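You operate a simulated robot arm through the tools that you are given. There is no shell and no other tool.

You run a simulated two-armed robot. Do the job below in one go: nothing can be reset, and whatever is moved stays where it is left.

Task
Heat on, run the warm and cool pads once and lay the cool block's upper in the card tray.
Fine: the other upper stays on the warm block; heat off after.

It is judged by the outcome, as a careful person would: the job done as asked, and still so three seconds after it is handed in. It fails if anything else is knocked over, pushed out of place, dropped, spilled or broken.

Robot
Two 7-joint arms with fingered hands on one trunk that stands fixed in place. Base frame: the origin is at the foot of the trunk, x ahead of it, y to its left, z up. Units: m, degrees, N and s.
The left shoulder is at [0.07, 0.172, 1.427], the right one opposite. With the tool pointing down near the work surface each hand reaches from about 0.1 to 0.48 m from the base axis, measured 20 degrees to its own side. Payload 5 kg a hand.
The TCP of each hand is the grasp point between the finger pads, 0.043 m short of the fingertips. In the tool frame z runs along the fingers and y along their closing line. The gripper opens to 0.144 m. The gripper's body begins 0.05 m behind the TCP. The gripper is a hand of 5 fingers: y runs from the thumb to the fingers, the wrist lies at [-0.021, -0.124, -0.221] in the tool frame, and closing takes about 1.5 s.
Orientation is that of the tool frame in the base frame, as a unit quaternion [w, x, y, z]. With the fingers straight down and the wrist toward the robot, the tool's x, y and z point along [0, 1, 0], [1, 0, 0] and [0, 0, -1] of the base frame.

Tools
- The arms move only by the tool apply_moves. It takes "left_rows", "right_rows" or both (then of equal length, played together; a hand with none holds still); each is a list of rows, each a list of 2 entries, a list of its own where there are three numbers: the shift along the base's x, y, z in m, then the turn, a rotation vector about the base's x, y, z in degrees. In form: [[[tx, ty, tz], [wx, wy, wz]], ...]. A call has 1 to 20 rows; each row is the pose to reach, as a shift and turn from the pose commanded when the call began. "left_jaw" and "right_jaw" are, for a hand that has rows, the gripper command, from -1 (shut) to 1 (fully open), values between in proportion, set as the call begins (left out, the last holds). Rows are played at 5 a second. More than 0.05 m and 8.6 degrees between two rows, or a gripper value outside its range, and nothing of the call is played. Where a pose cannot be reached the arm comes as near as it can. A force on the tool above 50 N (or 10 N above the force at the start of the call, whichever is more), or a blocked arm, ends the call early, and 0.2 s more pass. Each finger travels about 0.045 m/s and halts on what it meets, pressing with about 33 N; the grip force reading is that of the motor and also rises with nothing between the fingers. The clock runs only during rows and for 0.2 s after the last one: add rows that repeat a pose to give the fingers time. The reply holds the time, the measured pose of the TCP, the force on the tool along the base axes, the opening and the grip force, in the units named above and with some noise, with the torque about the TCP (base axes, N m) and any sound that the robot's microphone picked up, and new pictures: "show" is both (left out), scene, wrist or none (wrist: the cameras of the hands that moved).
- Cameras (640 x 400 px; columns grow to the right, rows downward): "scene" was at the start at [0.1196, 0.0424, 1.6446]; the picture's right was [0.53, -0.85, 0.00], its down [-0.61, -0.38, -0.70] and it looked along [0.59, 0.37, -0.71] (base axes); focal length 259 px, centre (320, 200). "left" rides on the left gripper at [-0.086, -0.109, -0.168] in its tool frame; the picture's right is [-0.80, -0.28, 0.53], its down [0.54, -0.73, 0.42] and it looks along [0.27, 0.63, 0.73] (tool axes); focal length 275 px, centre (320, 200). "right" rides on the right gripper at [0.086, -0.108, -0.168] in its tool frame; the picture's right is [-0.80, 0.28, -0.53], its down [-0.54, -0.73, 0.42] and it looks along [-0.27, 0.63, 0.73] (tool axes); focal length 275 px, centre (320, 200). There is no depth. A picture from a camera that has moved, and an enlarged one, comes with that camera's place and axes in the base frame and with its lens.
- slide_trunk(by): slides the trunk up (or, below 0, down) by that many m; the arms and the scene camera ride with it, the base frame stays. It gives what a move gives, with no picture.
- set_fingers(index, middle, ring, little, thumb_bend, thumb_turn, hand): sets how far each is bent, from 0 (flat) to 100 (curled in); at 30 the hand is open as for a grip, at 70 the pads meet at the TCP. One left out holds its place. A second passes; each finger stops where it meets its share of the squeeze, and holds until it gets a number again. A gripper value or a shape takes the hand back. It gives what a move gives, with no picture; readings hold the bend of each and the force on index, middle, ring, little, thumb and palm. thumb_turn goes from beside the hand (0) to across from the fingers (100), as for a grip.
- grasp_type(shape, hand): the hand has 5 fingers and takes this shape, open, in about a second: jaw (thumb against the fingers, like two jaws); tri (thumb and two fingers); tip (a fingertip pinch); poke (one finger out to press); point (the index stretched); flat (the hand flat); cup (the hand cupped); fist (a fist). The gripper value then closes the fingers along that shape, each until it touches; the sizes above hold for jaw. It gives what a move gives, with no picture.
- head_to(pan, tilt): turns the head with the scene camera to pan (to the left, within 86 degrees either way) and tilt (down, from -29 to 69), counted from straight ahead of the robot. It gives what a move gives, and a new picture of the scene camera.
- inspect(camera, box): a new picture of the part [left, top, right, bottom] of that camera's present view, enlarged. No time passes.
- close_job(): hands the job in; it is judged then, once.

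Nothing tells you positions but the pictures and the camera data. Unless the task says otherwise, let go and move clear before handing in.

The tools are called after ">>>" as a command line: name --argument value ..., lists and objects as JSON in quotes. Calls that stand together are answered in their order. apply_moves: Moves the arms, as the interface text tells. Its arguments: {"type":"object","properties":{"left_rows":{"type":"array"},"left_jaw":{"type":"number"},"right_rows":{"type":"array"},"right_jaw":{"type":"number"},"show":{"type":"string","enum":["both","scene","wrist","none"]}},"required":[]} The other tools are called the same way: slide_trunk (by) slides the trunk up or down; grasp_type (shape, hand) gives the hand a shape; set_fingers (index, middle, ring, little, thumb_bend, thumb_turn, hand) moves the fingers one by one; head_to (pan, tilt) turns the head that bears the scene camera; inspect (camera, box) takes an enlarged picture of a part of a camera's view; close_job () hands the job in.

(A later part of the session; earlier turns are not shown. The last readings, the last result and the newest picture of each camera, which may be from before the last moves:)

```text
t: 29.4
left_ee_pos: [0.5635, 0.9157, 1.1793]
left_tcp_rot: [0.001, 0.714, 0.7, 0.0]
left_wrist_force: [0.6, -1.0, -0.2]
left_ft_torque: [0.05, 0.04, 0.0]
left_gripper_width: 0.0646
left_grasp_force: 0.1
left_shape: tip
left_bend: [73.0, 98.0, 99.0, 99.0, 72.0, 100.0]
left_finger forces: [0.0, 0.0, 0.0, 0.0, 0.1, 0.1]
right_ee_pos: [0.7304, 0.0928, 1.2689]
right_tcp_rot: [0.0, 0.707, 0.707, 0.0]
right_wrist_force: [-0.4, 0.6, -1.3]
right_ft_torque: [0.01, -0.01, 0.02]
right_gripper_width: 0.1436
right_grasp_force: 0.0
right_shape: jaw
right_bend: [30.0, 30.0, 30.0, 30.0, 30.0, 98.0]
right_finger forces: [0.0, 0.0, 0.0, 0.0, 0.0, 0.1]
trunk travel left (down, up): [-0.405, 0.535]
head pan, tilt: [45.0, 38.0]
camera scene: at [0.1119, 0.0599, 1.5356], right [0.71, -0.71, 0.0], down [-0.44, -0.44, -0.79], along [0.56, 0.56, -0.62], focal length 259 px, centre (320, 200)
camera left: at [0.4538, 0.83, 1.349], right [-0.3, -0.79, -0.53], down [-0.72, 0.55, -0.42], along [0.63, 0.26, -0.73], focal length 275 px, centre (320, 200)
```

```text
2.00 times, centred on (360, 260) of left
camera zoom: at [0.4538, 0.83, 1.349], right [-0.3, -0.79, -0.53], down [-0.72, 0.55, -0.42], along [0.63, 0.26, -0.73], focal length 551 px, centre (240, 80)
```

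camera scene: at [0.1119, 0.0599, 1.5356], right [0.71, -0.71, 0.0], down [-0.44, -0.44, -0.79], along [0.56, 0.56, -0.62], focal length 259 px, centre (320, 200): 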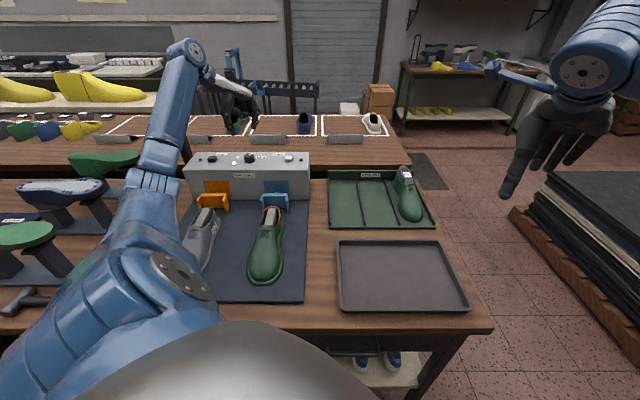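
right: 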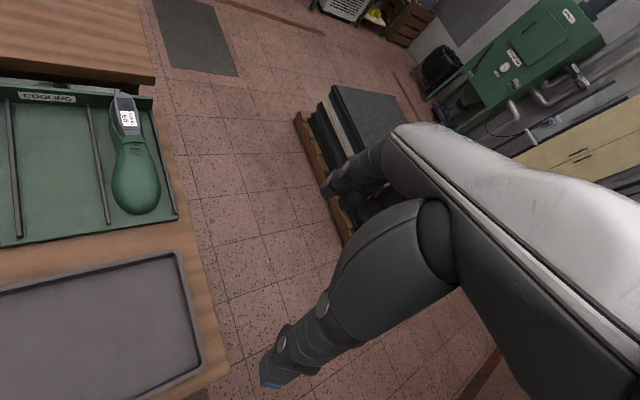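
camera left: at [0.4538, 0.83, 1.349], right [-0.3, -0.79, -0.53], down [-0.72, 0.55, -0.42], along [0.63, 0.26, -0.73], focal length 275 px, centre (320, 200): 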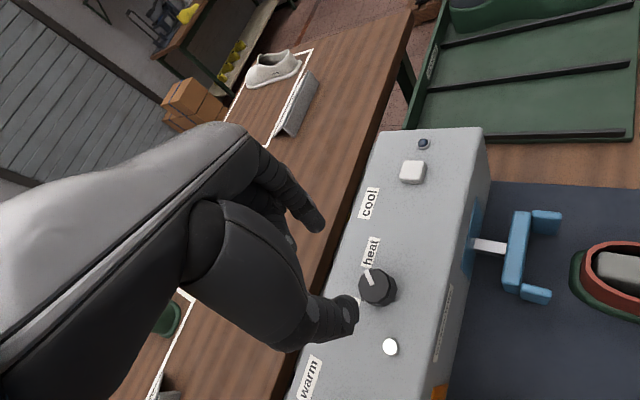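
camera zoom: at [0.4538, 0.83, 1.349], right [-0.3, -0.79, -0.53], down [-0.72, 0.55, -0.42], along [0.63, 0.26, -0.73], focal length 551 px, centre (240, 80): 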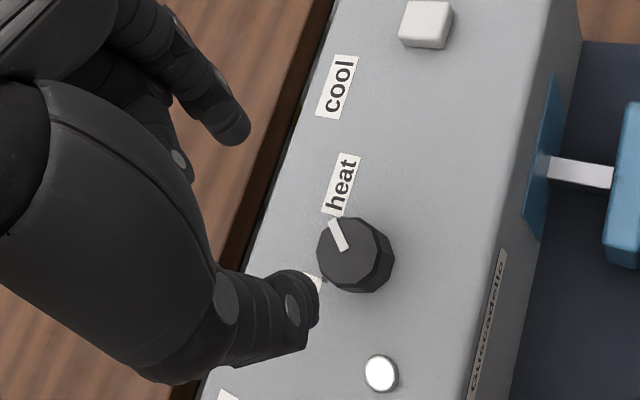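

I see heat on with the pointer at heat and lamp lit. Next I raise the hand a little and give it the poke shape to press the warm button, near (0.461, 1.027), top about z 1.02.

>>> apply_moves --left_rows '[[[0.0, 0.0, 0.03], [0, 0, 0]], [[0.0, 0.0, 0.06], [0, 0, 0]]]' --show "none"

>>> grasp_type --hand "left" --shape "poke"

>>> inspect --camera "left" --box '[0, 0, 640, 400]'

>>> inspect --camera "scene" --box '[180, 30, 320, 170]'

```text
t: 30.0
left_ee_pos: [0.5627, 0.915, 1.2403]
left_tcp_rot: [0.0, 0.714, 0.701, -0.001]
left_wrist_force: [1.1, -1.0, 0.1]
left_ft_torque: [0.04, 0.02, -0.01]
left_gripper_width: 0.0642
left_grasp_force: 0.1
left_shape: tip
left_bend: [73.0, 98.0, 99.0, 99.0, 72.0, 100.0]
left_finger forces: [0.1, 0.1, 0.0, 0.0, 0.1, 0.0]
right_ee_pos: [0.7315, 0.0919, 1.2684]
right_tcp_rot: [0.0, 0.707, 0.707, -0.001]
right_wrist_force: [-1.0, -0.8, 0.2]
right_ft_torque: [0.02, -0.03, 0.01]
right_gripper_width: 0.1436
right_grasp_force: 0.1
right_shape: jaw
right_bend: [30.0, 30.0, 30.0, 30.0, 30.0, 98.0]
right_finger forces: [0.1, 0.0, 0.1, 0.0, 0.1, 0.0]
trunk travel left (down, up): [-0.405, 0.535]
head pan, tilt: [45.0, 38.0]
```

```text
t: 30.9
left_ee_pos: [0.5639, 0.9169, 1.2401]
left_tcp_rot: [0.001, 0.714, 0.701, 0.0]
left_wrist_force: [-0.4, 0.1, -1.2]
left_ft_torque: [0.01, 0.0, 0.03]
left_gripper_width: 0.0
left_grasp_force: 0.1
left_shape: poke
left_bend: [70.0, 70.0, 99.0, 99.0, 100.0, 100.0]
left_finger forces: [0.0, 0.1, 0.0, 0.0, 0.0, 0.0]
right_ee_pos: [0.7301, 0.0931, 1.2671]
right_tcp_rot: [0.0, 0.708, 0.707, 0.0]
right_wrist_force: [0.4, 0.3, -0.3]
right_ft_torque: [-0.01, -0.02, 0.02]
right_gripper_width: 0.1439
right_grasp_force: 0.0
right_shape: jaw
right_bend: [30.0, 30.0, 30.0, 30.0, 30.0, 98.0]
right_finger forces: [0.0, 0.0, 0.0, 0.0, 0.0, 0.0]
trunk travel left (down, up): [-0.405, 0.535]
head pan, tilt: [45.0, 38.0]
```

```text
1.00 times, centred on (320, 200) of left (not enlarged: the box is as wide or as high as the picture)
camera zoom: at [0.4542, 0.8315, 1.4082], right [-0.3, -0.79, -0.53], down [-0.72, 0.56, -0.42], along [0.63, 0.26, -0.73], focal length 275 px, centre (320, 200)
```

zoom: 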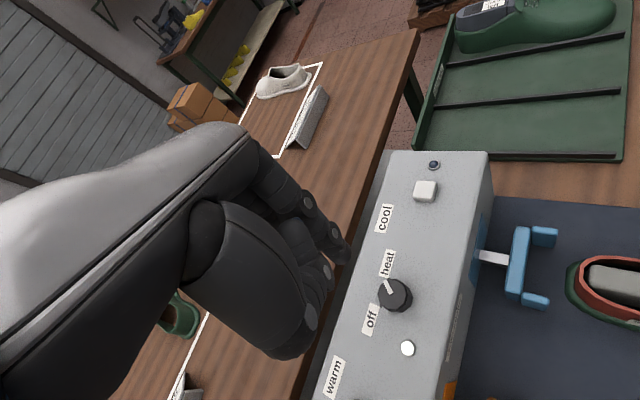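

```text
2.86 times, centred on (250, 100) of scene
camera zoom: at [0.1121, 0.061, 1.5356], right [0.71, -0.71, 0.0], down [-0.44, -0.44, -0.79], along [0.56, 0.56, -0.62], focal length 740 px, centre (520, 486)
```

zoom: 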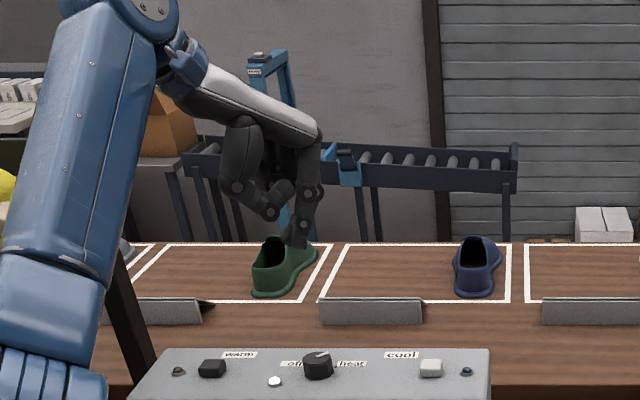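

I see the poke shape puts index and middle tips just under the TCP. I swing the hand over the warm button, yawed outward for reach, staying well above it.

>>> apply_moves --left_rows '[[[-0.012, 0.013, -0.005], [0, 0, 8]], [[-0.024, 0.026, -0.01], [0, 0, 16]], [[-0.036, 0.039, -0.02], [0, 0, 24]], [[-0.048, 0.052, -0.03], [0, 0, 32]], [[-0.06, 0.065, -0.04], [0, 0, 40]], [[-0.072, 0.078, -0.05], [0, 0, 48]], [[-0.086, 0.094, -0.06], [0, 0, 56]], [[-0.102, 0.111, -0.07], [0, 0, 62]], [[-0.102, 0.111, -0.08], [0, 0, 62]], [[-0.102, 0.111, -0.08], [0, 0, 62]]]' --show "both"

>>> inspect --camera "scene" --box '[150, 60, 290, 180]'

>>> inspect --camera "left" --box '[200, 150, 480, 350]'

```text
t: 33.1
left_ee_pos: [0.4614, 1.026, 1.1615]
left_tcp_rot: [0.001, 0.251, 0.968, 0.0]
left_wrist_force: [0.5, -0.8, 0.9]
left_ft_torque: [0.0, 0.02, 0.01]
left_gripper_width: 0.0002
left_grasp_force: 0.0
left_shape: poke
left_bend: [70.0, 70.0, 99.0, 99.0, 100.0, 100.0]
left_finger forces: [0.0, 0.1, 0.1, 0.0, 0.0, 0.0]
right_ee_pos: [0.731, 0.0919, 1.268]
right_tcp_rot: [0.0, 0.707, 0.707, 0.0]
right_wrist_force: [-0.6, -0.6, 0.0]
right_ft_torque: [0.01, -0.03, -0.01]
right_gripper_width: 0.1438
right_grasp_force: 0.0
right_shape: jaw
right_bend: [30.0, 30.0, 30.0, 30.0, 30.0, 98.0]
right_finger forces: [0.1, 0.0, 0.0, 0.0, 0.1, 0.0]
trunk travel left (down, up): [-0.405, 0.535]
head pan, tilt: [45.0, 38.0]
camera scene: at [0.1118, 0.0606, 1.5357], right [0.71, -0.71, 0.0], down [-0.44, -0.44, -0.79], along [0.56, 0.56, -0.62], focal length 259 px, centre (320, 200)
camera left: at [0.4846, 0.8887, 1.3297], right [0.56, -0.63, -0.53], down [-0.83, -0.37, -0.42], along [0.07, 0.68, -0.73], focal length 275 px, centre (320, 200)
```

scene: 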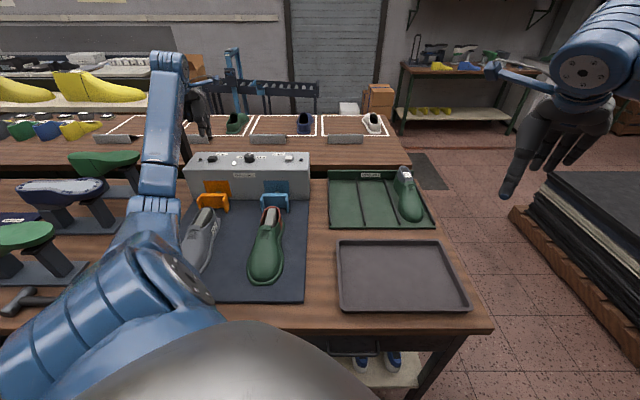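
left: 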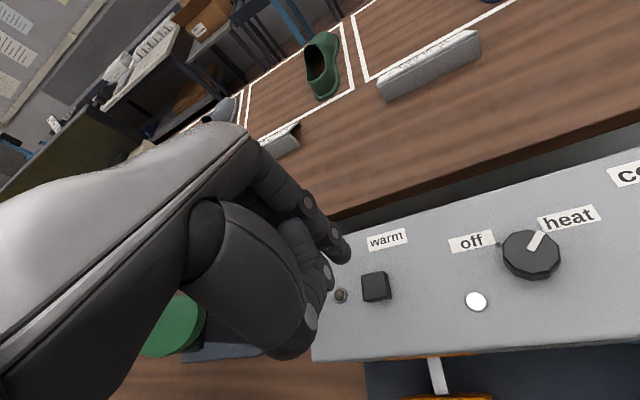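

```text
3.33 times, centred on (220, 120) of scene
camera zoom: at [0.1118, 0.0606, 1.5357], right [0.71, -0.71, 0.0], down [-0.44, -0.44, -0.79], along [0.56, 0.56, -0.62], focal length 863 px, centre (653, 467)
```

zoom: 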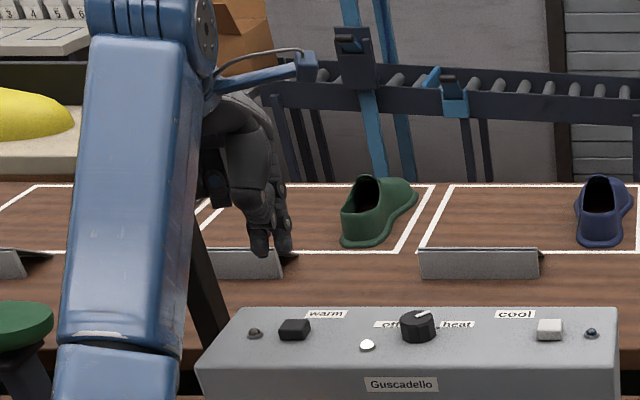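

```text
2.00 times, centred on (340, 250) of left
camera zoom: at [0.4846, 0.8887, 1.3297], right [0.56, -0.63, -0.53], down [-0.83, -0.37, -0.42], along [0.07, 0.68, -0.73], focal length 551 px, centre (280, 100)
```

zoom: 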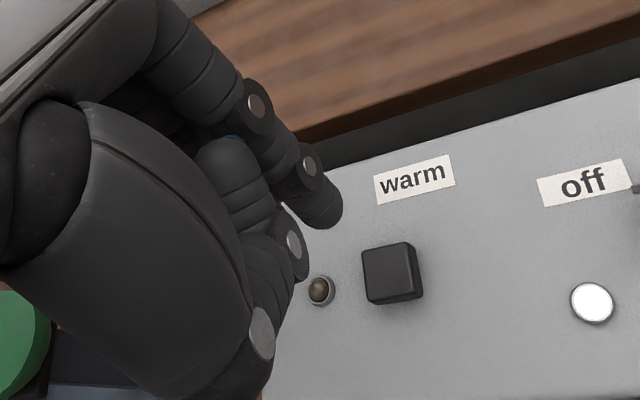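

I see index and middle tips straddling the warm button's centre, about 10 cm above it. I descend toward it, then press gently in small steps.

>>> apply_moves --left_rows '[[[-0.0005, 0.002, -0.03], [0, 0, 0]], [[-0.0005, 0.003, -0.06], [0, 0, 0]], [[-0.0005, 0.003, -0.08], [0, 0, 0]], [[-0.0005, 0.003, -0.088], [0, 0, 0]], [[-0.0005, 0.003, -0.088], [0, 0, 0]]]' --show "none"

>>> inspect --camera "scene" --box '[180, 110, 280, 180]'

>>> inspect --camera "left" --box '[200, 150, 480, 350]'

```text
t: 34.3
left_ee_pos: [0.4624, 1.0272, 1.0724]
left_tcp_rot: [0.0, 0.25, 0.968, 0.0]
left_wrist_force: [0.2, 0.0, 1.1]
left_ft_torque: [0.04, 0.02, -0.03]
left_gripper_width: 0.0001
left_grasp_force: 0.1
left_shape: poke
left_bend: [70.0, 70.0, 99.0, 99.0, 100.0, 100.0]
left_finger forces: [0.0, 1.7, 0.0, 0.0, 0.0, 0.0]
right_ee_pos: [0.7309, 0.0926, 1.2692]
right_tcp_rot: [0.0, 0.707, 0.707, 0.0]
right_wrist_force: [-0.6, -0.2, 0.1]
right_ft_torque: [-0.02, 0.01, -0.03]
right_gripper_width: 0.1436
right_grasp_force: 0.1
right_shape: jaw
right_bend: [30.0, 30.0, 30.0, 30.0, 30.0, 98.0]
right_finger forces: [0.2, 0.0, 0.0, 0.1, 0.0, 0.1]
trunk travel left (down, up): [-0.405, 0.535]
head pan, tilt: [45.0, 38.0]
```

```text
5.71 times, centred on (230, 145) of scene
camera zoom: at [0.1117, 0.0603, 1.5357], right [0.71, -0.71, 0.0], down [-0.44, -0.44, -0.79], along [0.56, 0.56, -0.62], focal length 1480 px, centre (834, 514)
```

zoom: 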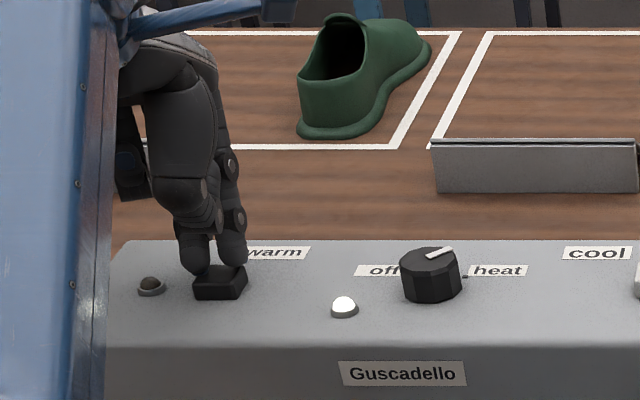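

```text
2.00 times, centred on (340, 250) of left
camera zoom: at [0.4848, 0.8901, 1.24], right [0.56, -0.63, -0.53], down [-0.83, -0.37, -0.42], along [0.07, 0.68, -0.73], focal length 551 px, centre (280, 100)
```

zoom: 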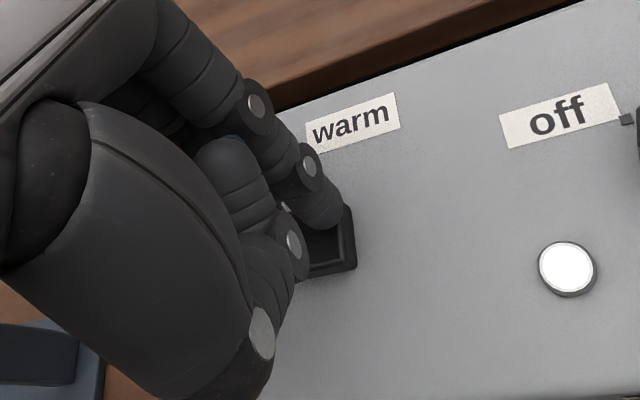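

I see the middle finger just touching the back part of the warm button (1.7 N). I lift slightly, shift 8 mm toward the robot to centre, then press down in small steps.

>>> apply_moves --left_rows '[[[0.0, 0.0, 0.006], [0, 0, 0]], [[-0.005, -0.006, 0.006], [0, 0, 0]], [[-0.005, -0.006, 0.0], [0, 0, 0]], [[-0.005, -0.006, -0.004], [0, 0, 0]], [[-0.005, -0.006, -0.007], [0, 0, 0]]]' --show "none"

>>> inspect --camera "scene" --box '[180, 140, 320, 240]'

>>> inspect --camera "left" --box '[200, 150, 480, 350]'

```text
t: 35.5
left_ee_pos: [0.4561, 1.022, 1.0668]
left_tcp_rot: [0.0, 0.251, 0.968, 0.002]
left_wrist_force: [1.0, 2.0, 7.1]
left_ft_torque: [0.08, 0.12, -0.04]
left_gripper_width: 0.0
left_grasp_force: 0.1
left_shape: poke
left_bend: [70.0, 70.0, 99.0, 99.0, 100.0, 100.0]
left_finger forces: [0.0, 7.9, 0.0, 0.0, 0.0, 0.1]
right_ee_pos: [0.7305, 0.0912, 1.2686]
right_tcp_rot: [0.0, 0.707, 0.707, 0.0]
right_wrist_force: [-0.4, -0.6, -0.7]
right_ft_torque: [-0.01, 0.01, -0.05]
right_gripper_width: 0.1436
right_grasp_force: 0.1
right_shape: jaw
right_bend: [30.0, 30.0, 30.0, 30.0, 30.0, 98.0]
right_finger forces: [0.0, 0.0, 0.0, 0.0, 0.0, 0.0]
trunk travel left (down, up): [-0.405, 0.535]
head pan, tilt: [45.0, 38.0]
heard: click
```

```text
4.00 times, centred on (250, 190) of scene
camera zoom: at [0.1115, 0.0596, 1.5359], right [0.71, -0.71, 0.0], down [-0.44, -0.43, -0.79], along [0.56, 0.56, -0.62], focal length 1036 px, centre (600, 240)
```

zoom: 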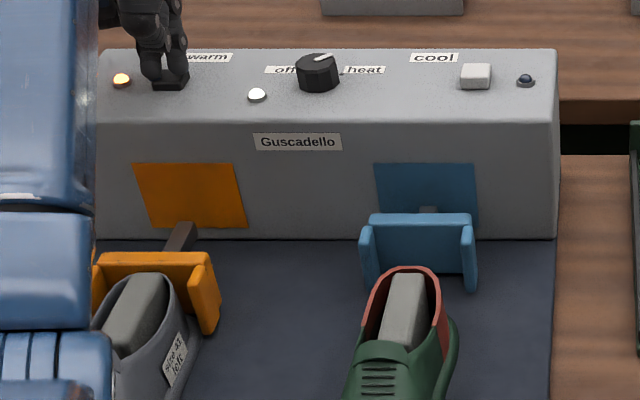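

```text
2.00 times, centred on (340, 250) of left
camera zoom: at [0.4793, 0.8843, 1.2351], right [0.56, -0.63, -0.54], down [-0.83, -0.37, -0.43], along [0.07, 0.68, -0.73], focal length 551 px, centre (280, 100)
```

zoom: 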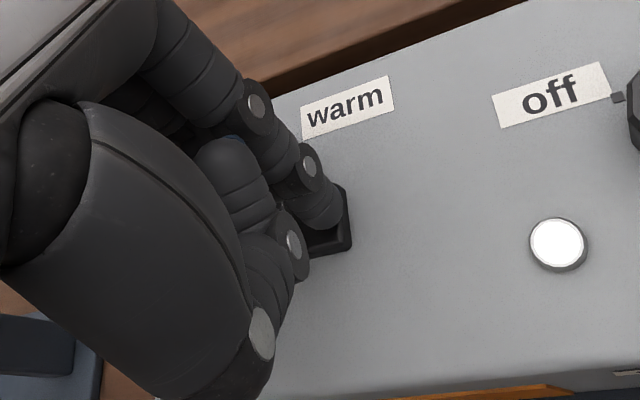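

I heard a click, the warm lamp is lit and the orange pad has moved onto the grey upper's heel. I lift the finger off straight up and watch the cycle.

>>> apply_moves --left_rows '[[[0.0, 0.0, 0.02], [0, 0, 0]], [[0.0, 0.0, 0.06], [0, 0, 0]], [[0.0, 0.0, 0.1], [0, 0, 0]]]' --show "none"

>>> inspect --camera "scene" --box '[180, 140, 320, 240]'

```text
t: 36.3
left_ee_pos: [0.4551, 1.0241, 1.1645]
left_tcp_rot: [-0.001, 0.251, 0.968, -0.001]
left_wrist_force: [0.1, -1.1, -0.6]
left_ft_torque: [0.02, 0.0, -0.01]
left_gripper_width: 0.0
left_grasp_force: 0.0
left_shape: poke
left_bend: [70.0, 70.0, 99.0, 99.0, 100.0, 100.0]
left_finger forces: [0.0, 0.1, 0.0, 0.0, 0.0, 0.0]
right_ee_pos: [0.731, 0.0915, 1.2677]
right_tcp_rot: [0.0, 0.707, 0.707, -0.001]
right_wrist_force: [0.5, 0.0, -0.1]
right_ft_torque: [0.01, -0.02, -0.02]
right_gripper_width: 0.1437
right_grasp_force: 0.1
right_shape: jaw
right_bend: [30.0, 30.0, 30.0, 30.0, 30.0, 98.0]
right_finger forces: [0.1, 0.0, 0.0, 0.0, 0.1, 0.1]
trunk travel left (down, up): [-0.405, 0.535]
head pan, tilt: [45.0, 38.0]
```

```text
4.00 times, centred on (250, 190) of scene
camera zoom: at [0.1115, 0.0596, 1.5357], right [0.71, -0.71, 0.0], down [-0.44, -0.43, -0.79], along [0.56, 0.56, -0.62], focal length 1036 px, centre (600, 240)
```

zoom: 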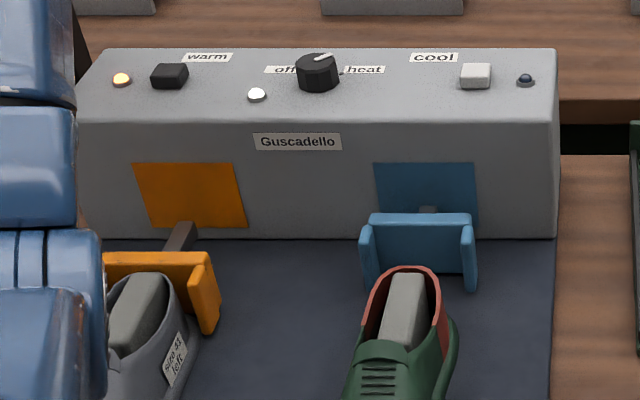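

I see the warm pad holding in with its lamp lit. While it runs its cycle, I move the hand above the cool button near (0.68, 0.81) and wait without pressing.

>>> apply_moves --left_rows '[[[0.028, -0.028, 0.0], [0, 0, -2]], [[0.056, -0.056, 0.0], [0, 0, -4]], [[0.084, -0.084, 0.0], [0, 0, -6]], [[0.112, -0.111, 0.0], [0, 0, -8]], [[0.14, -0.139, 0.0], [0, 0, -10]], [[0.168, -0.166, 0.0], [0, 0, -12]], [[0.196, -0.194, 0.0], [0, 0, -14]], [[0.22, -0.22, 0.0], [0, 0, -15]], [[0.22, -0.22, 0.0], [0, 0, -15]], [[0.22, -0.22, 0.0], [0, 0, -15]]]' --show "both"

>>> inspect --camera "scene" --box '[180, 100, 320, 240]'

>>> inspect --camera "left" --box '[200, 150, 480, 350]'

```text
t: 38.5
left_ee_pos: [0.6779, 0.8036, 1.166]
left_tcp_rot: [0.0, 0.374, 0.927, 0.0]
left_wrist_force: [0.2, 1.1, 0.2]
left_ft_torque: [-0.01, 0.0, -0.01]
left_gripper_width: 0.0
left_grasp_force: 0.0
left_shape: poke
left_bend: [70.0, 70.0, 99.0, 99.0, 100.0, 100.0]
left_finger forces: [0.0, 0.0, 0.0, 0.0, 0.0, 0.0]
right_ee_pos: [0.7308, 0.0925, 1.2676]
right_tcp_rot: [0.0, 0.708, 0.707, 0.0]
right_wrist_force: [1.0, 0.9, -0.2]
right_ft_torque: [0.02, -0.01, 0.01]
right_gripper_width: 0.1438
right_grasp_force: 0.1
right_shape: jaw
right_bend: [30.0, 30.0, 30.0, 30.0, 30.0, 98.0]
right_finger forces: [0.0, 0.0, 0.1, 0.0, 0.0, 0.1]
trunk travel left (down, up): [-0.405, 0.535]
head pan, tilt: [45.0, 38.0]
camera scene: at [0.1122, 0.0605, 1.5357], right [0.71, -0.71, 0.0], down [-0.44, -0.44, -0.79], along [0.56, 0.56, -0.62], focal length 259 px, centre (320, 200)
camera left: at [0.6649, 0.6643, 1.3343], right [0.38, -0.76, -0.53], down [-0.89, -0.14, -0.42], along [0.24, 0.64, -0.73], focal length 275 px, centre (320, 200)
```

scene: 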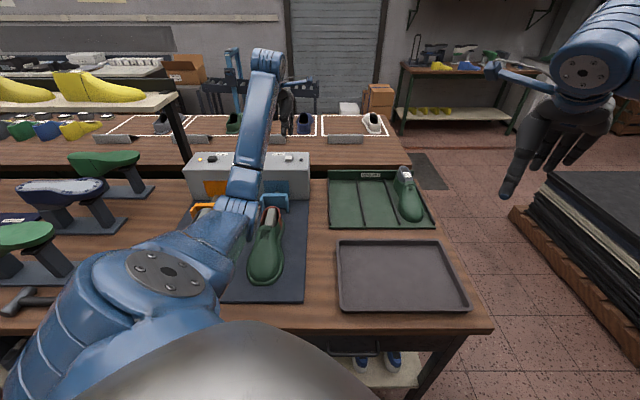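
left: 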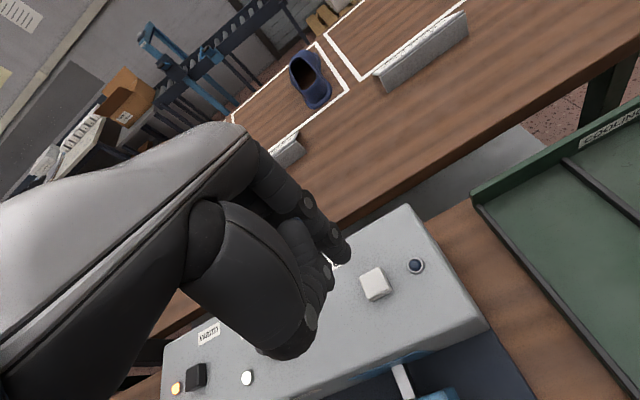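

```text
2.86 times, centred on (250, 170) of scene
camera zoom: at [0.1122, 0.0605, 1.5357], right [0.71, -0.71, 0.0], down [-0.44, -0.44, -0.79], along [0.56, 0.56, -0.62], focal length 740 px, centre (520, 286)
```

zoom: 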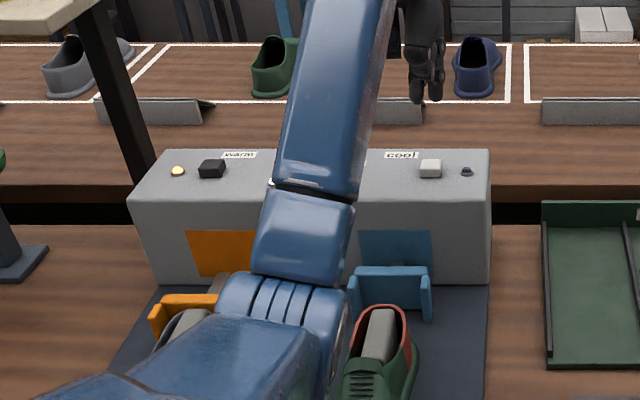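

```text
2.00 times, centred on (340, 250) of left
camera zoom: at [0.6649, 0.6643, 1.3343], right [0.38, -0.76, -0.53], down [-0.89, -0.14, -0.42], along [0.24, 0.64, -0.73], focal length 551 px, centre (280, 100)
```

zoom: 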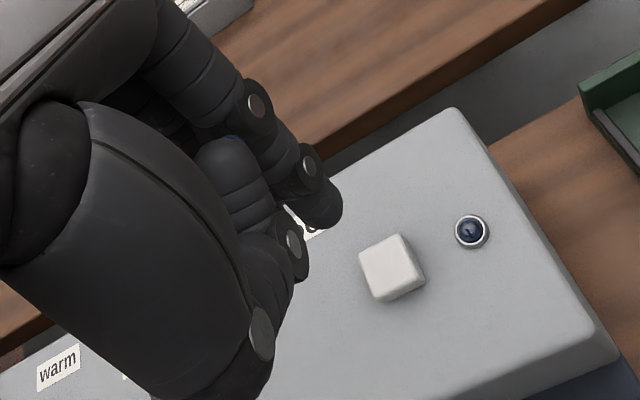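

I see the warm lamp still lit and the pad still in; the hand waits above the cool button, confirmed at (0.681, 0.810). I hold still to let the warm cycle finish.

>>> apply_moves --left_rows '[[[0, 0, 0], [0, 0, 0]], [[0, 0, 0], [0, 0, 0]], [[0, 0, 0], [0, 0, 0]], [[0, 0, 0], [0, 0, 0]], [[0, 0, 0], [0, 0, 0]], [[0, 0, 0], [0, 0, 0]], [[0, 0, 0], [0, 0, 0]], [[0, 0, 0], [0, 0, 0]], [[0, 0, 0], [0, 0, 0]], [[0, 0, 0], [0, 0, 0]]]' --show "none"

>>> inspect --camera "scene" --box '[180, 130, 320, 240]'

```text
t: 40.7
left_ee_pos: [0.678, 0.8027, 1.166]
left_tcp_rot: [0.0, 0.374, 0.927, 0.0]
left_wrist_force: [0.2, -0.1, 0.2]
left_ft_torque: [-0.03, 0.01, 0.02]
left_gripper_width: 0.0003
left_grasp_force: 0.0
left_shape: poke
left_bend: [70.0, 70.0, 99.0, 99.0, 100.0, 100.0]
left_finger forces: [0.0, 0.0, 0.1, 0.0, 0.0, 0.0]
right_ee_pos: [0.7311, 0.0925, 1.2681]
right_tcp_rot: [-0.001, 0.707, 0.707, 0.0]
right_wrist_force: [-0.7, -0.1, -0.1]
right_ft_torque: [0.04, 0.01, 0.0]
right_gripper_width: 0.1434
right_grasp_force: 0.1
right_shape: jaw
right_bend: [30.0, 30.0, 30.0, 30.0, 30.0, 98.0]
right_finger forces: [0.0, 0.0, 0.0, 0.0, 0.0, 0.1]
trunk travel left (down, up): [-0.405, 0.535]
head pan, tilt: [45.0, 38.0]
```

```text
3.64 times, centred on (250, 185) of scene
camera zoom: at [0.1121, 0.0606, 1.5357], right [0.71, -0.71, 0.0], down [-0.44, -0.44, -0.79], along [0.56, 0.56, -0.62], focal length 942 px, centre (574, 254)
```

zoom: 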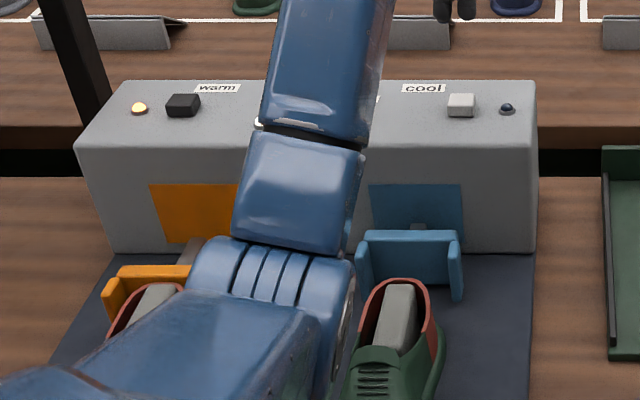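

I see the grey upper's heel edge has turned reddish (heated), with the warm lamp still on. I keep waiting for the warm pad to release.

>>> apply_moves --left_rows '[[[0, 0, 0], [0, 0, 0]], [[0, 0, 0], [0, 0, 0]], [[0, 0, 0], [0, 0, 0]], [[0, 0, 0], [0, 0, 0]], [[0, 0, 0], [0, 0, 0]], [[0, 0, 0], [0, 0, 0]], [[0, 0, 0], [0, 0, 0]], [[0, 0, 0], [0, 0, 0]], [[0, 0, 0], [0, 0, 0]], [[0, 0, 0], [0, 0, 0]], [[0, 0, 0], [0, 0, 0]], [[0, 0, 0], [0, 0, 0]]]' --show "none"

>>> inspect --camera "scene" --box '[180, 130, 320, 240]'

```text
t: 43.3
left_ee_pos: [0.6781, 0.8038, 1.1654]
left_tcp_rot: [0.0, 0.375, 0.927, 0.0]
left_wrist_force: [-0.5, 0.6, 0.0]
left_ft_torque: [0.0, 0.0, 0.02]
left_gripper_width: 0.0001
left_grasp_force: 0.1
left_shape: poke
left_bend: [70.0, 70.0, 99.0, 99.0, 100.0, 100.0]
left_finger forces: [0.1, 0.1, 0.0, 0.1, 0.1, 0.1]
right_ee_pos: [0.7311, 0.0923, 1.2678]
right_tcp_rot: [0.0, 0.707, 0.707, 0.0]
right_wrist_force: [-0.9, 0.1, 0.0]
right_ft_torque: [0.04, 0.01, 0.04]
right_gripper_width: 0.1436
right_grasp_force: 0.0
right_shape: jaw
right_bend: [30.0, 30.0, 30.0, 30.0, 30.0, 98.0]
right_finger forces: [0.0, 0.1, 0.1, 0.0, 0.0, 0.0]
trunk travel left (down, up): [-0.405, 0.535]
head pan, tilt: [45.0, 38.0]
```

```text
3.64 times, centred on (250, 185) of scene
camera zoom: at [0.1121, 0.0606, 1.5357], right [0.71, -0.71, 0.0], down [-0.44, -0.44, -0.79], along [0.56, 0.56, -0.62], focal length 942 px, centre (574, 254)
```

zoom: 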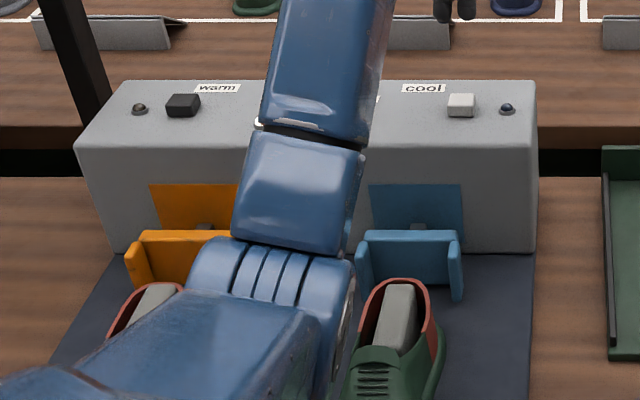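

I see the warm pad has gone back and its lamp is off: warm cycle done. Now I press the cool button.

>>> apply_moves --left_rows '[[[0.0, 0.0, -0.04], [0, 0, 0]], [[0.0, 0.0, -0.08], [0, 0, 0]], [[0.0, 0.0, -0.091], [0, 0, 0]], [[0.0, 0.0, -0.096], [0, 0, 0]], [[0.0, 0.0, -0.099], [0, 0, 0]]]' --show "wrist"

>>> inspect --camera "scene" --box '[180, 130, 320, 240]'

```text
t: 44.5
left_ee_pos: [0.6749, 0.8031, 1.0674]
left_tcp_rot: [0.0, 0.374, 0.927, 0.001]
left_wrist_force: [0.5, 0.5, 3.5]
left_ft_torque: [0.05, 0.0, -0.05]
left_gripper_width: 0.0001
left_grasp_force: 0.1
left_shape: poke
left_bend: [70.0, 70.0, 99.0, 99.0, 100.0, 100.0]
left_finger forces: [0.0, 3.4, 0.0, 0.0, 0.1, 0.1]
right_ee_pos: [0.7305, 0.0919, 1.2691]
right_tcp_rot: [0.001, 0.707, 0.707, -0.001]
right_wrist_force: [0.2, -0.2, 0.1]
right_ft_torque: [-0.01, -0.03, -0.01]
right_gripper_width: 0.1437
right_grasp_force: 0.1
right_shape: jaw
right_bend: [30.0, 30.0, 30.0, 30.0, 30.0, 98.0]
right_finger forces: [0.0, 0.0, 0.0, 0.0, 0.1, 0.0]
trunk travel left (down, up): [-0.405, 0.535]
head pan, tilt: [45.0, 38.0]
heard: click
camera left: at [0.6623, 0.6644, 1.2364], right [0.38, -0.76, -0.53], down [-0.89, -0.14, -0.42], along [0.24, 0.64, -0.73], focal length 275 px, centre (320, 200)
```

left: 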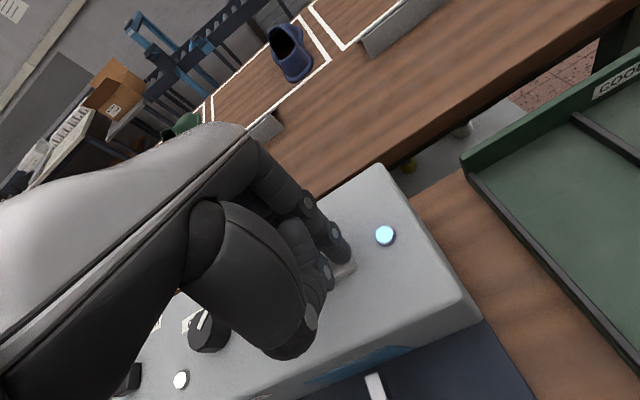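

```text
3.64 times, centred on (250, 185) of scene
camera zoom: at [0.1118, 0.0602, 1.5358], right [0.71, -0.71, 0.0], down [-0.44, -0.44, -0.79], along [0.56, 0.56, -0.62], focal length 942 px, centre (574, 254)
```

zoom: 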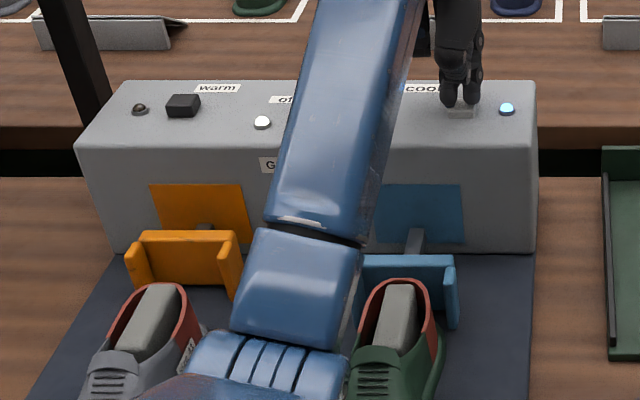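

I heard a click, the cool lamp is lit and the blue pad is closing on the green upper. I lift straight up and, while it cools, bring the hand back over the knob in pinch shape, ready for the heat-off turn.

>>> apply_moves --left_rows '[[[0.003, 0.0, 0.02], [0, 0, 0]], [[0.003, 0.0, 0.06], [0, 0, 0]], [[0.003, 0.0, 0.11], [0, 0, 0]], [[0.003, 0.0, 0.155], [0, 0, 0]]]' --show "none"

>>> grasp_type --hand "left" --shape "tip"

>>> inspect --camera "scene" --box '[180, 130, 320, 240]'

```text
t: 45.5
left_ee_pos: [0.6778, 0.8018, 1.2215]
left_tcp_rot: [0.0, 0.374, 0.927, 0.0]
left_wrist_force: [0.0, -0.4, -0.1]
left_ft_torque: [0.06, -0.03, -0.02]
left_gripper_width: 0.0
left_grasp_force: 0.0
left_shape: poke
left_bend: [70.0, 70.0, 99.0, 99.0, 100.0, 100.0]
left_finger forces: [0.0, 0.0, 0.1, 0.0, 0.0, 0.0]
right_ee_pos: [0.7295, 0.0919, 1.2682]
right_tcp_rot: [-0.001, 0.707, 0.707, -0.001]
right_wrist_force: [-1.6, -0.2, 0.3]
right_ft_torque: [0.02, -0.01, 0.01]
right_gripper_width: 0.1436
right_grasp_force: 0.0
right_shape: jaw
right_bend: [30.0, 30.0, 30.0, 30.0, 30.0, 98.0]
right_finger forces: [0.0, 0.1, 0.0, 0.0, 0.0, 0.1]
trunk travel left (down, up): [-0.405, 0.535]
head pan, tilt: [45.0, 38.0]
```

```text
t: 46.4
left_ee_pos: [0.6788, 0.8033, 1.2212]
left_tcp_rot: [-0.001, 0.374, 0.927, -0.001]
left_wrist_force: [0.9, -1.4, -0.3]
left_ft_torque: [0.02, 0.0, -0.01]
left_gripper_width: 0.1438
left_grasp_force: 0.0
left_shape: tip
left_bend: [30.0, 98.0, 99.0, 99.0, 30.0, 98.0]
left_finger forces: [0.0, 0.0, 0.0, 0.0, 0.1, 0.0]
right_ee_pos: [0.7333, 0.0931, 1.2674]
right_tcp_rot: [0.001, 0.707, 0.707, 0.0]
right_wrist_force: [0.4, 0.7, 0.3]
right_ft_torque: [-0.03, -0.02, -0.04]
right_gripper_width: 0.1436
right_grasp_force: 0.2
right_shape: jaw
right_bend: [30.0, 30.0, 30.0, 30.0, 30.0, 98.0]
right_finger forces: [0.0, 0.0, 0.0, 0.1, 0.1, 0.0]
trunk travel left (down, up): [-0.405, 0.535]
head pan, tilt: [45.0, 38.0]
```

```text
3.64 times, centred on (250, 185) of scene
camera zoom: at [0.1122, 0.0608, 1.5356], right [0.71, -0.71, 0.0], down [-0.44, -0.44, -0.79], along [0.56, 0.56, -0.62], focal length 942 px, centre (574, 254)
```

zoom: 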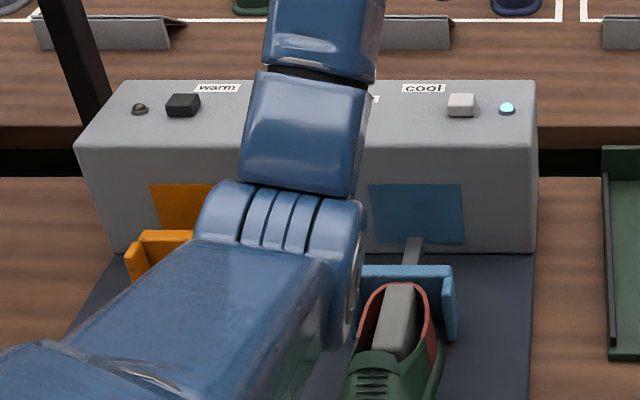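

I see the cool lamp lit and the blue pad on the green heel. I move the open pinch above the knob meanwhile.

>>> apply_moves --left_rows '[[[-0.02, 0.02, 0.0], [0, 0, -8]], [[-0.04, 0.04, 0.0], [0, 0, -16]], [[-0.06, 0.06, 0.0], [0, 0, -24]], [[-0.08, 0.08, -0.01], [0, 0, -32]], [[-0.1, 0.1, -0.02], [0, 0, -40]], [[-0.117, 0.116, -0.04], [0, 0, -46]], [[-0.117, 0.116, -0.06], [0, 0, -46]], [[-0.117, 0.116, -0.08], [0, 0, -46]], [[-0.117, 0.116, -0.09], [0, 0, -46]], [[-0.117, 0.116, -0.09], [0, 0, -46]]]' --left_jaw 0.1 --show "both"

>>> inspect --camera "scene" --box '[180, 120, 320, 240]'

>>> inspect --camera "left" --box '[240, 160, 480, 360]'

```text
t: 48.6
left_ee_pos: [0.5621, 0.9188, 1.1306]
left_tcp_rot: [0.0, 0.707, 0.707, 0.0]
left_wrist_force: [0.3, -1.4, 0.0]
left_ft_torque: [0.03, 0.02, -0.05]
left_gripper_width: 0.0794
left_grasp_force: 0.1
left_shape: tip
left_bend: [73.0, 98.0, 99.0, 99.0, 68.0, 100.0]
left_finger forces: [0.1, 0.1, 0.0, 0.0, 0.0, 0.0]
right_ee_pos: [0.7312, 0.0915, 1.2674]
right_tcp_rot: [0.0, 0.707, 0.707, 0.0]
right_wrist_force: [-0.1, 0.1, 0.3]
right_ft_torque: [-0.01, -0.01, -0.01]
right_gripper_width: 0.1436
right_grasp_force: 0.0
right_shape: jaw
right_bend: [30.0, 30.0, 30.0, 30.0, 30.0, 98.0]
right_finger forces: [0.0, 0.0, 0.0, 0.0, 0.1, 0.1]
trunk travel left (down, up): [-0.405, 0.535]
head pan, tilt: [45.0, 38.0]
camera scene: at [0.1121, 0.0604, 1.5357], right [0.71, -0.71, 0.0], down [-0.44, -0.44, -0.79], along [0.56, 0.56, -0.62], focal length 259 px, centre (320, 200)
camera left: at [0.4539, 0.8311, 1.3003], right [-0.28, -0.8, -0.53], down [-0.73, 0.54, -0.42], along [0.63, 0.27, -0.73], focal length 275 px, centre (320, 200)
```

scene: 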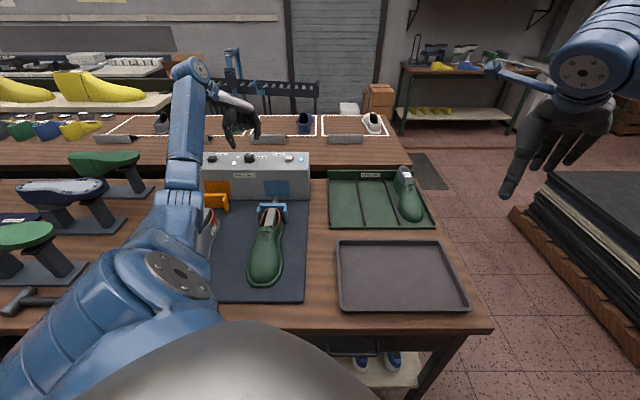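
left: 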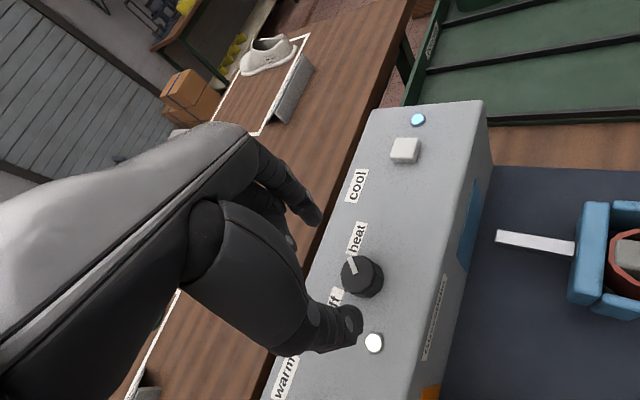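

```text
3.33 times, centred on (250, 180) of scene
camera zoom: at [0.1121, 0.0604, 1.5357], right [0.71, -0.71, 0.0], down [-0.44, -0.44, -0.79], along [0.56, 0.56, -0.62], focal length 863 px, centre (553, 267)
```

zoom: 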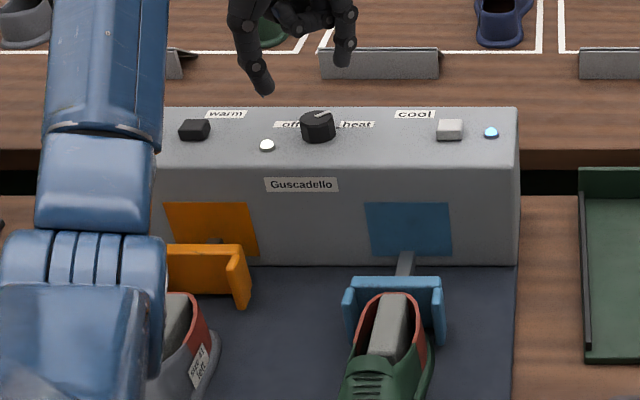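

```text
2.00 times, centred on (360, 260) of left
camera zoom: at [0.4539, 0.8311, 1.3003], right [-0.28, -0.8, -0.53], down [-0.73, 0.54, -0.42], along [0.63, 0.27, -0.73], focal length 551 px, centre (240, 80)
```

zoom: 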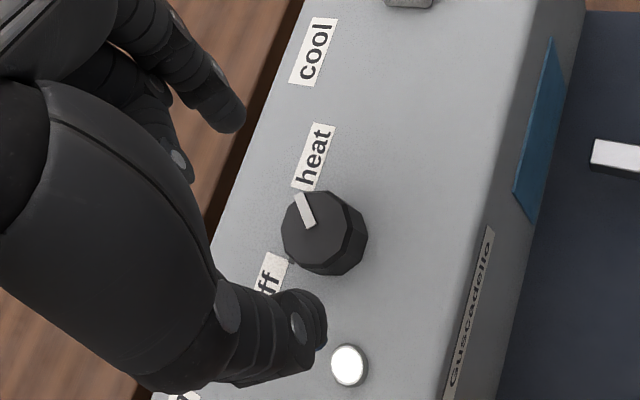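

I see the cool cycle still running. The thumb would come down close to the heat lamp at this yaw, so I yaw 20° away from it while waiting for the cool pad.

>>> apply_moves --left_rows '[[[0.0, -0.001, 0.0], [0, 0, 7]], [[0.0, -0.002, 0.0], [0, 0, 14]], [[0.0, -0.003, 0.0], [0, 0, 20]], [[0.0, -0.003, 0.0], [0, 0, 20]], [[0.0, -0.003, 0.0], [0, 0, 20]], [[0.0, -0.003, 0.0], [0, 0, 20]], [[0.0, -0.003, 0.0], [0, 0, 20]], [[0.0, -0.003, 0.0], [0, 0, 20]], [[0.0, -0.003, 0.0], [0, 0, 20]], [[0.0, -0.003, 0.0], [0, 0, 20]], [[0.0, -0.003, 0.0], [0, 0, 20]], [[0.0, -0.003, 0.0], [0, 0, 20]], [[0.0, -0.003, 0.0], [0, 0, 20]], [[0.0, -0.003, 0.0], [0, 0, 20]], [[0.0, -0.003, 0.0], [0, 0, 20]], [[0.0, -0.003, 0.0], [0, 0, 20]], [[0.0, -0.003, 0.0], [0, 0, 20]], [[0.0, -0.003, 0.0], [0, 0, 20]]]' --show "none"

>>> inspect --camera "scene" --box '[180, 120, 320, 240]'

>>> inspect --camera "left" --box '[240, 160, 480, 360]'

```text
t: 52.4
left_ee_pos: [0.5614, 0.9144, 1.132]
left_tcp_rot: [0.001, 0.574, 0.819, 0.0]
left_wrist_force: [0.3, -0.2, -0.4]
left_ft_torque: [0.0, -0.01, 0.02]
left_gripper_width: 0.0796
left_grasp_force: 0.0
left_shape: tip
left_bend: [73.0, 98.0, 99.0, 99.0, 68.0, 100.0]
left_finger forces: [0.0, 0.0, 0.1, 0.1, 0.1, 0.0]
right_ee_pos: [0.7314, 0.0929, 1.2679]
right_tcp_rot: [0.0, 0.707, 0.707, -0.001]
right_wrist_force: [-1.0, 0.0, 0.4]
right_ft_torque: [0.03, 0.01, -0.02]
right_gripper_width: 0.1437
right_grasp_force: 0.1
right_shape: jaw
right_bend: [30.0, 30.0, 30.0, 30.0, 30.0, 98.0]
right_finger forces: [0.0, 0.0, 0.0, 0.0, 0.0, 0.0]
trunk travel left (down, up): [-0.405, 0.535]
head pan, tilt: [45.0, 38.0]
```

```text
3.33 times, centred on (250, 180) of scene
camera zoom: at [0.112, 0.0607, 1.5357], right [0.71, -0.71, 0.0], down [-0.44, -0.44, -0.79], along [0.56, 0.56, -0.62], focal length 863 px, centre (553, 267)
```

zoom: 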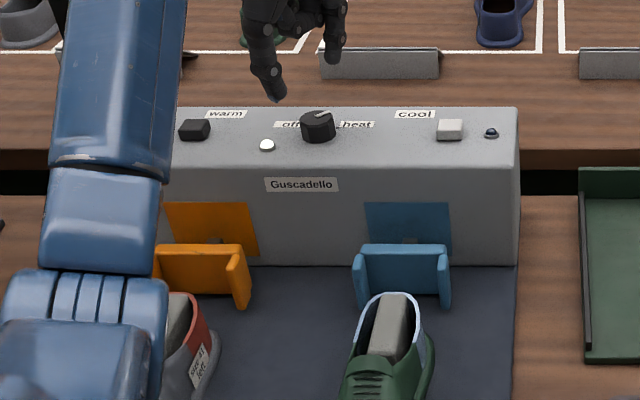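

```text
2.00 times, centred on (360, 260) of left
camera zoom: at [0.49, 0.7964, 1.3003], right [0.01, -0.85, -0.53], down [-0.87, 0.26, -0.42], along [0.5, 0.47, -0.73], focal length 551 px, centre (240, 80)
```

zoom: 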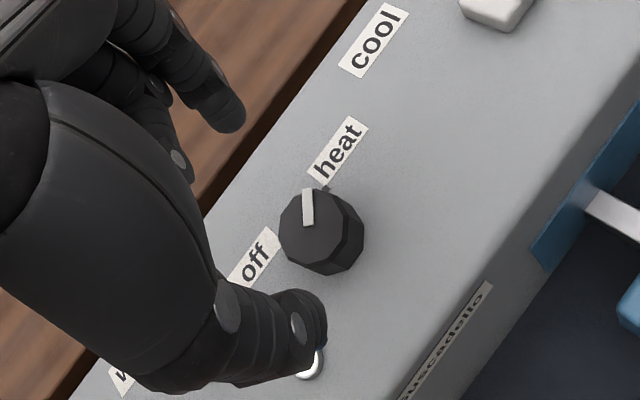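

I see the cool cycle is finished: pad back, cool lamp off, and the green heel edge now pale blue. I lower onto the knob for the heat-off turn.

>>> apply_moves --left_rows '[[[0.0, 0.001, -0.03], [0, 0, 0]], [[0.0, 0.001, -0.055], [0, 0, 0]], [[0.0, 0.001, -0.067], [0, 0, 0]], [[0.0, 0.001, -0.071], [0, 0, 0]], [[0.0, 0.001, -0.071], [0, 0, 0]]]' --show "none"

>>> inspect --camera "left" --box '[240, 160, 480, 360]'

>>> inspect --camera "scene" --box '[205, 110, 285, 175]'

```text
t: 53.6
left_ee_pos: [0.5618, 0.9172, 1.0587]
left_tcp_rot: [0.0, 0.574, 0.819, 0.0]
left_wrist_force: [-0.5, 0.0, 0.6]
left_ft_torque: [0.01, -0.03, -0.01]
left_gripper_width: 0.0797
left_grasp_force: 0.0
left_shape: tip
left_bend: [73.0, 98.0, 99.0, 99.0, 68.0, 100.0]
left_finger forces: [0.0, 0.0, 0.1, 0.0, 0.0, 0.1]
right_ee_pos: [0.7314, 0.0934, 1.2677]
right_tcp_rot: [0.0, 0.707, 0.707, -0.001]
right_wrist_force: [0.0, -1.1, -0.1]
right_ft_torque: [0.02, -0.01, 0.0]
right_gripper_width: 0.1433
right_grasp_force: 0.1
right_shape: jaw
right_bend: [30.0, 30.0, 30.0, 30.0, 30.0, 98.0]
right_finger forces: [0.0, 0.0, 0.1, 0.0, 0.0, 0.0]
trunk travel left (down, up): [-0.405, 0.535]
head pan, tilt: [45.0, 38.0]
```

```text
2.00 times, centred on (360, 260) of left
camera zoom: at [0.4905, 0.7987, 1.2281], right [0.01, -0.85, -0.53], down [-0.87, 0.26, -0.42], along [0.5, 0.47, -0.73], focal length 551 px, centre (240, 80)
```

zoom: 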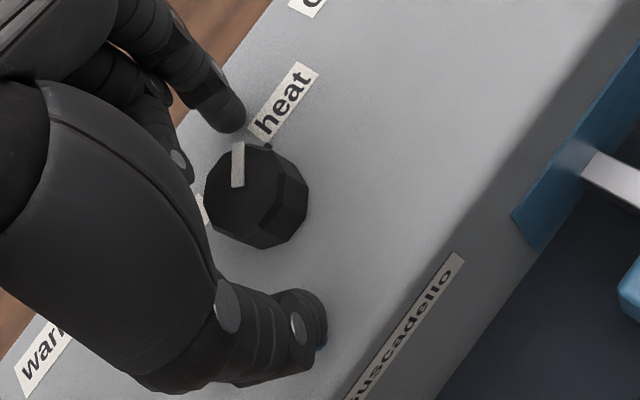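

```text
6.15 times, centred on (245, 142) of scene
camera zoom: at [0.112, 0.0606, 1.5357], right [0.71, -0.71, 0.0], down [-0.44, -0.44, -0.79], along [0.56, 0.56, -0.62], focal length 1594 px, centre (782, 554)
```

zoom: 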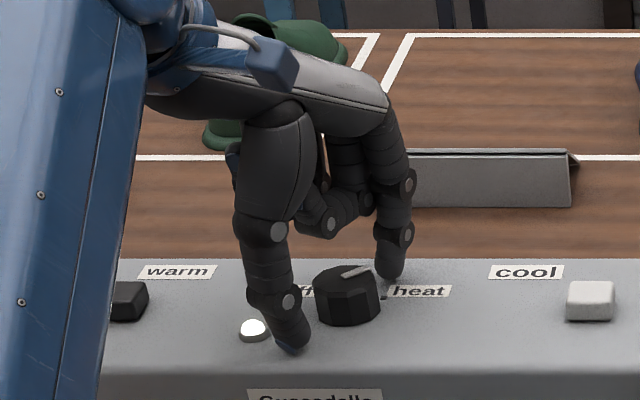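

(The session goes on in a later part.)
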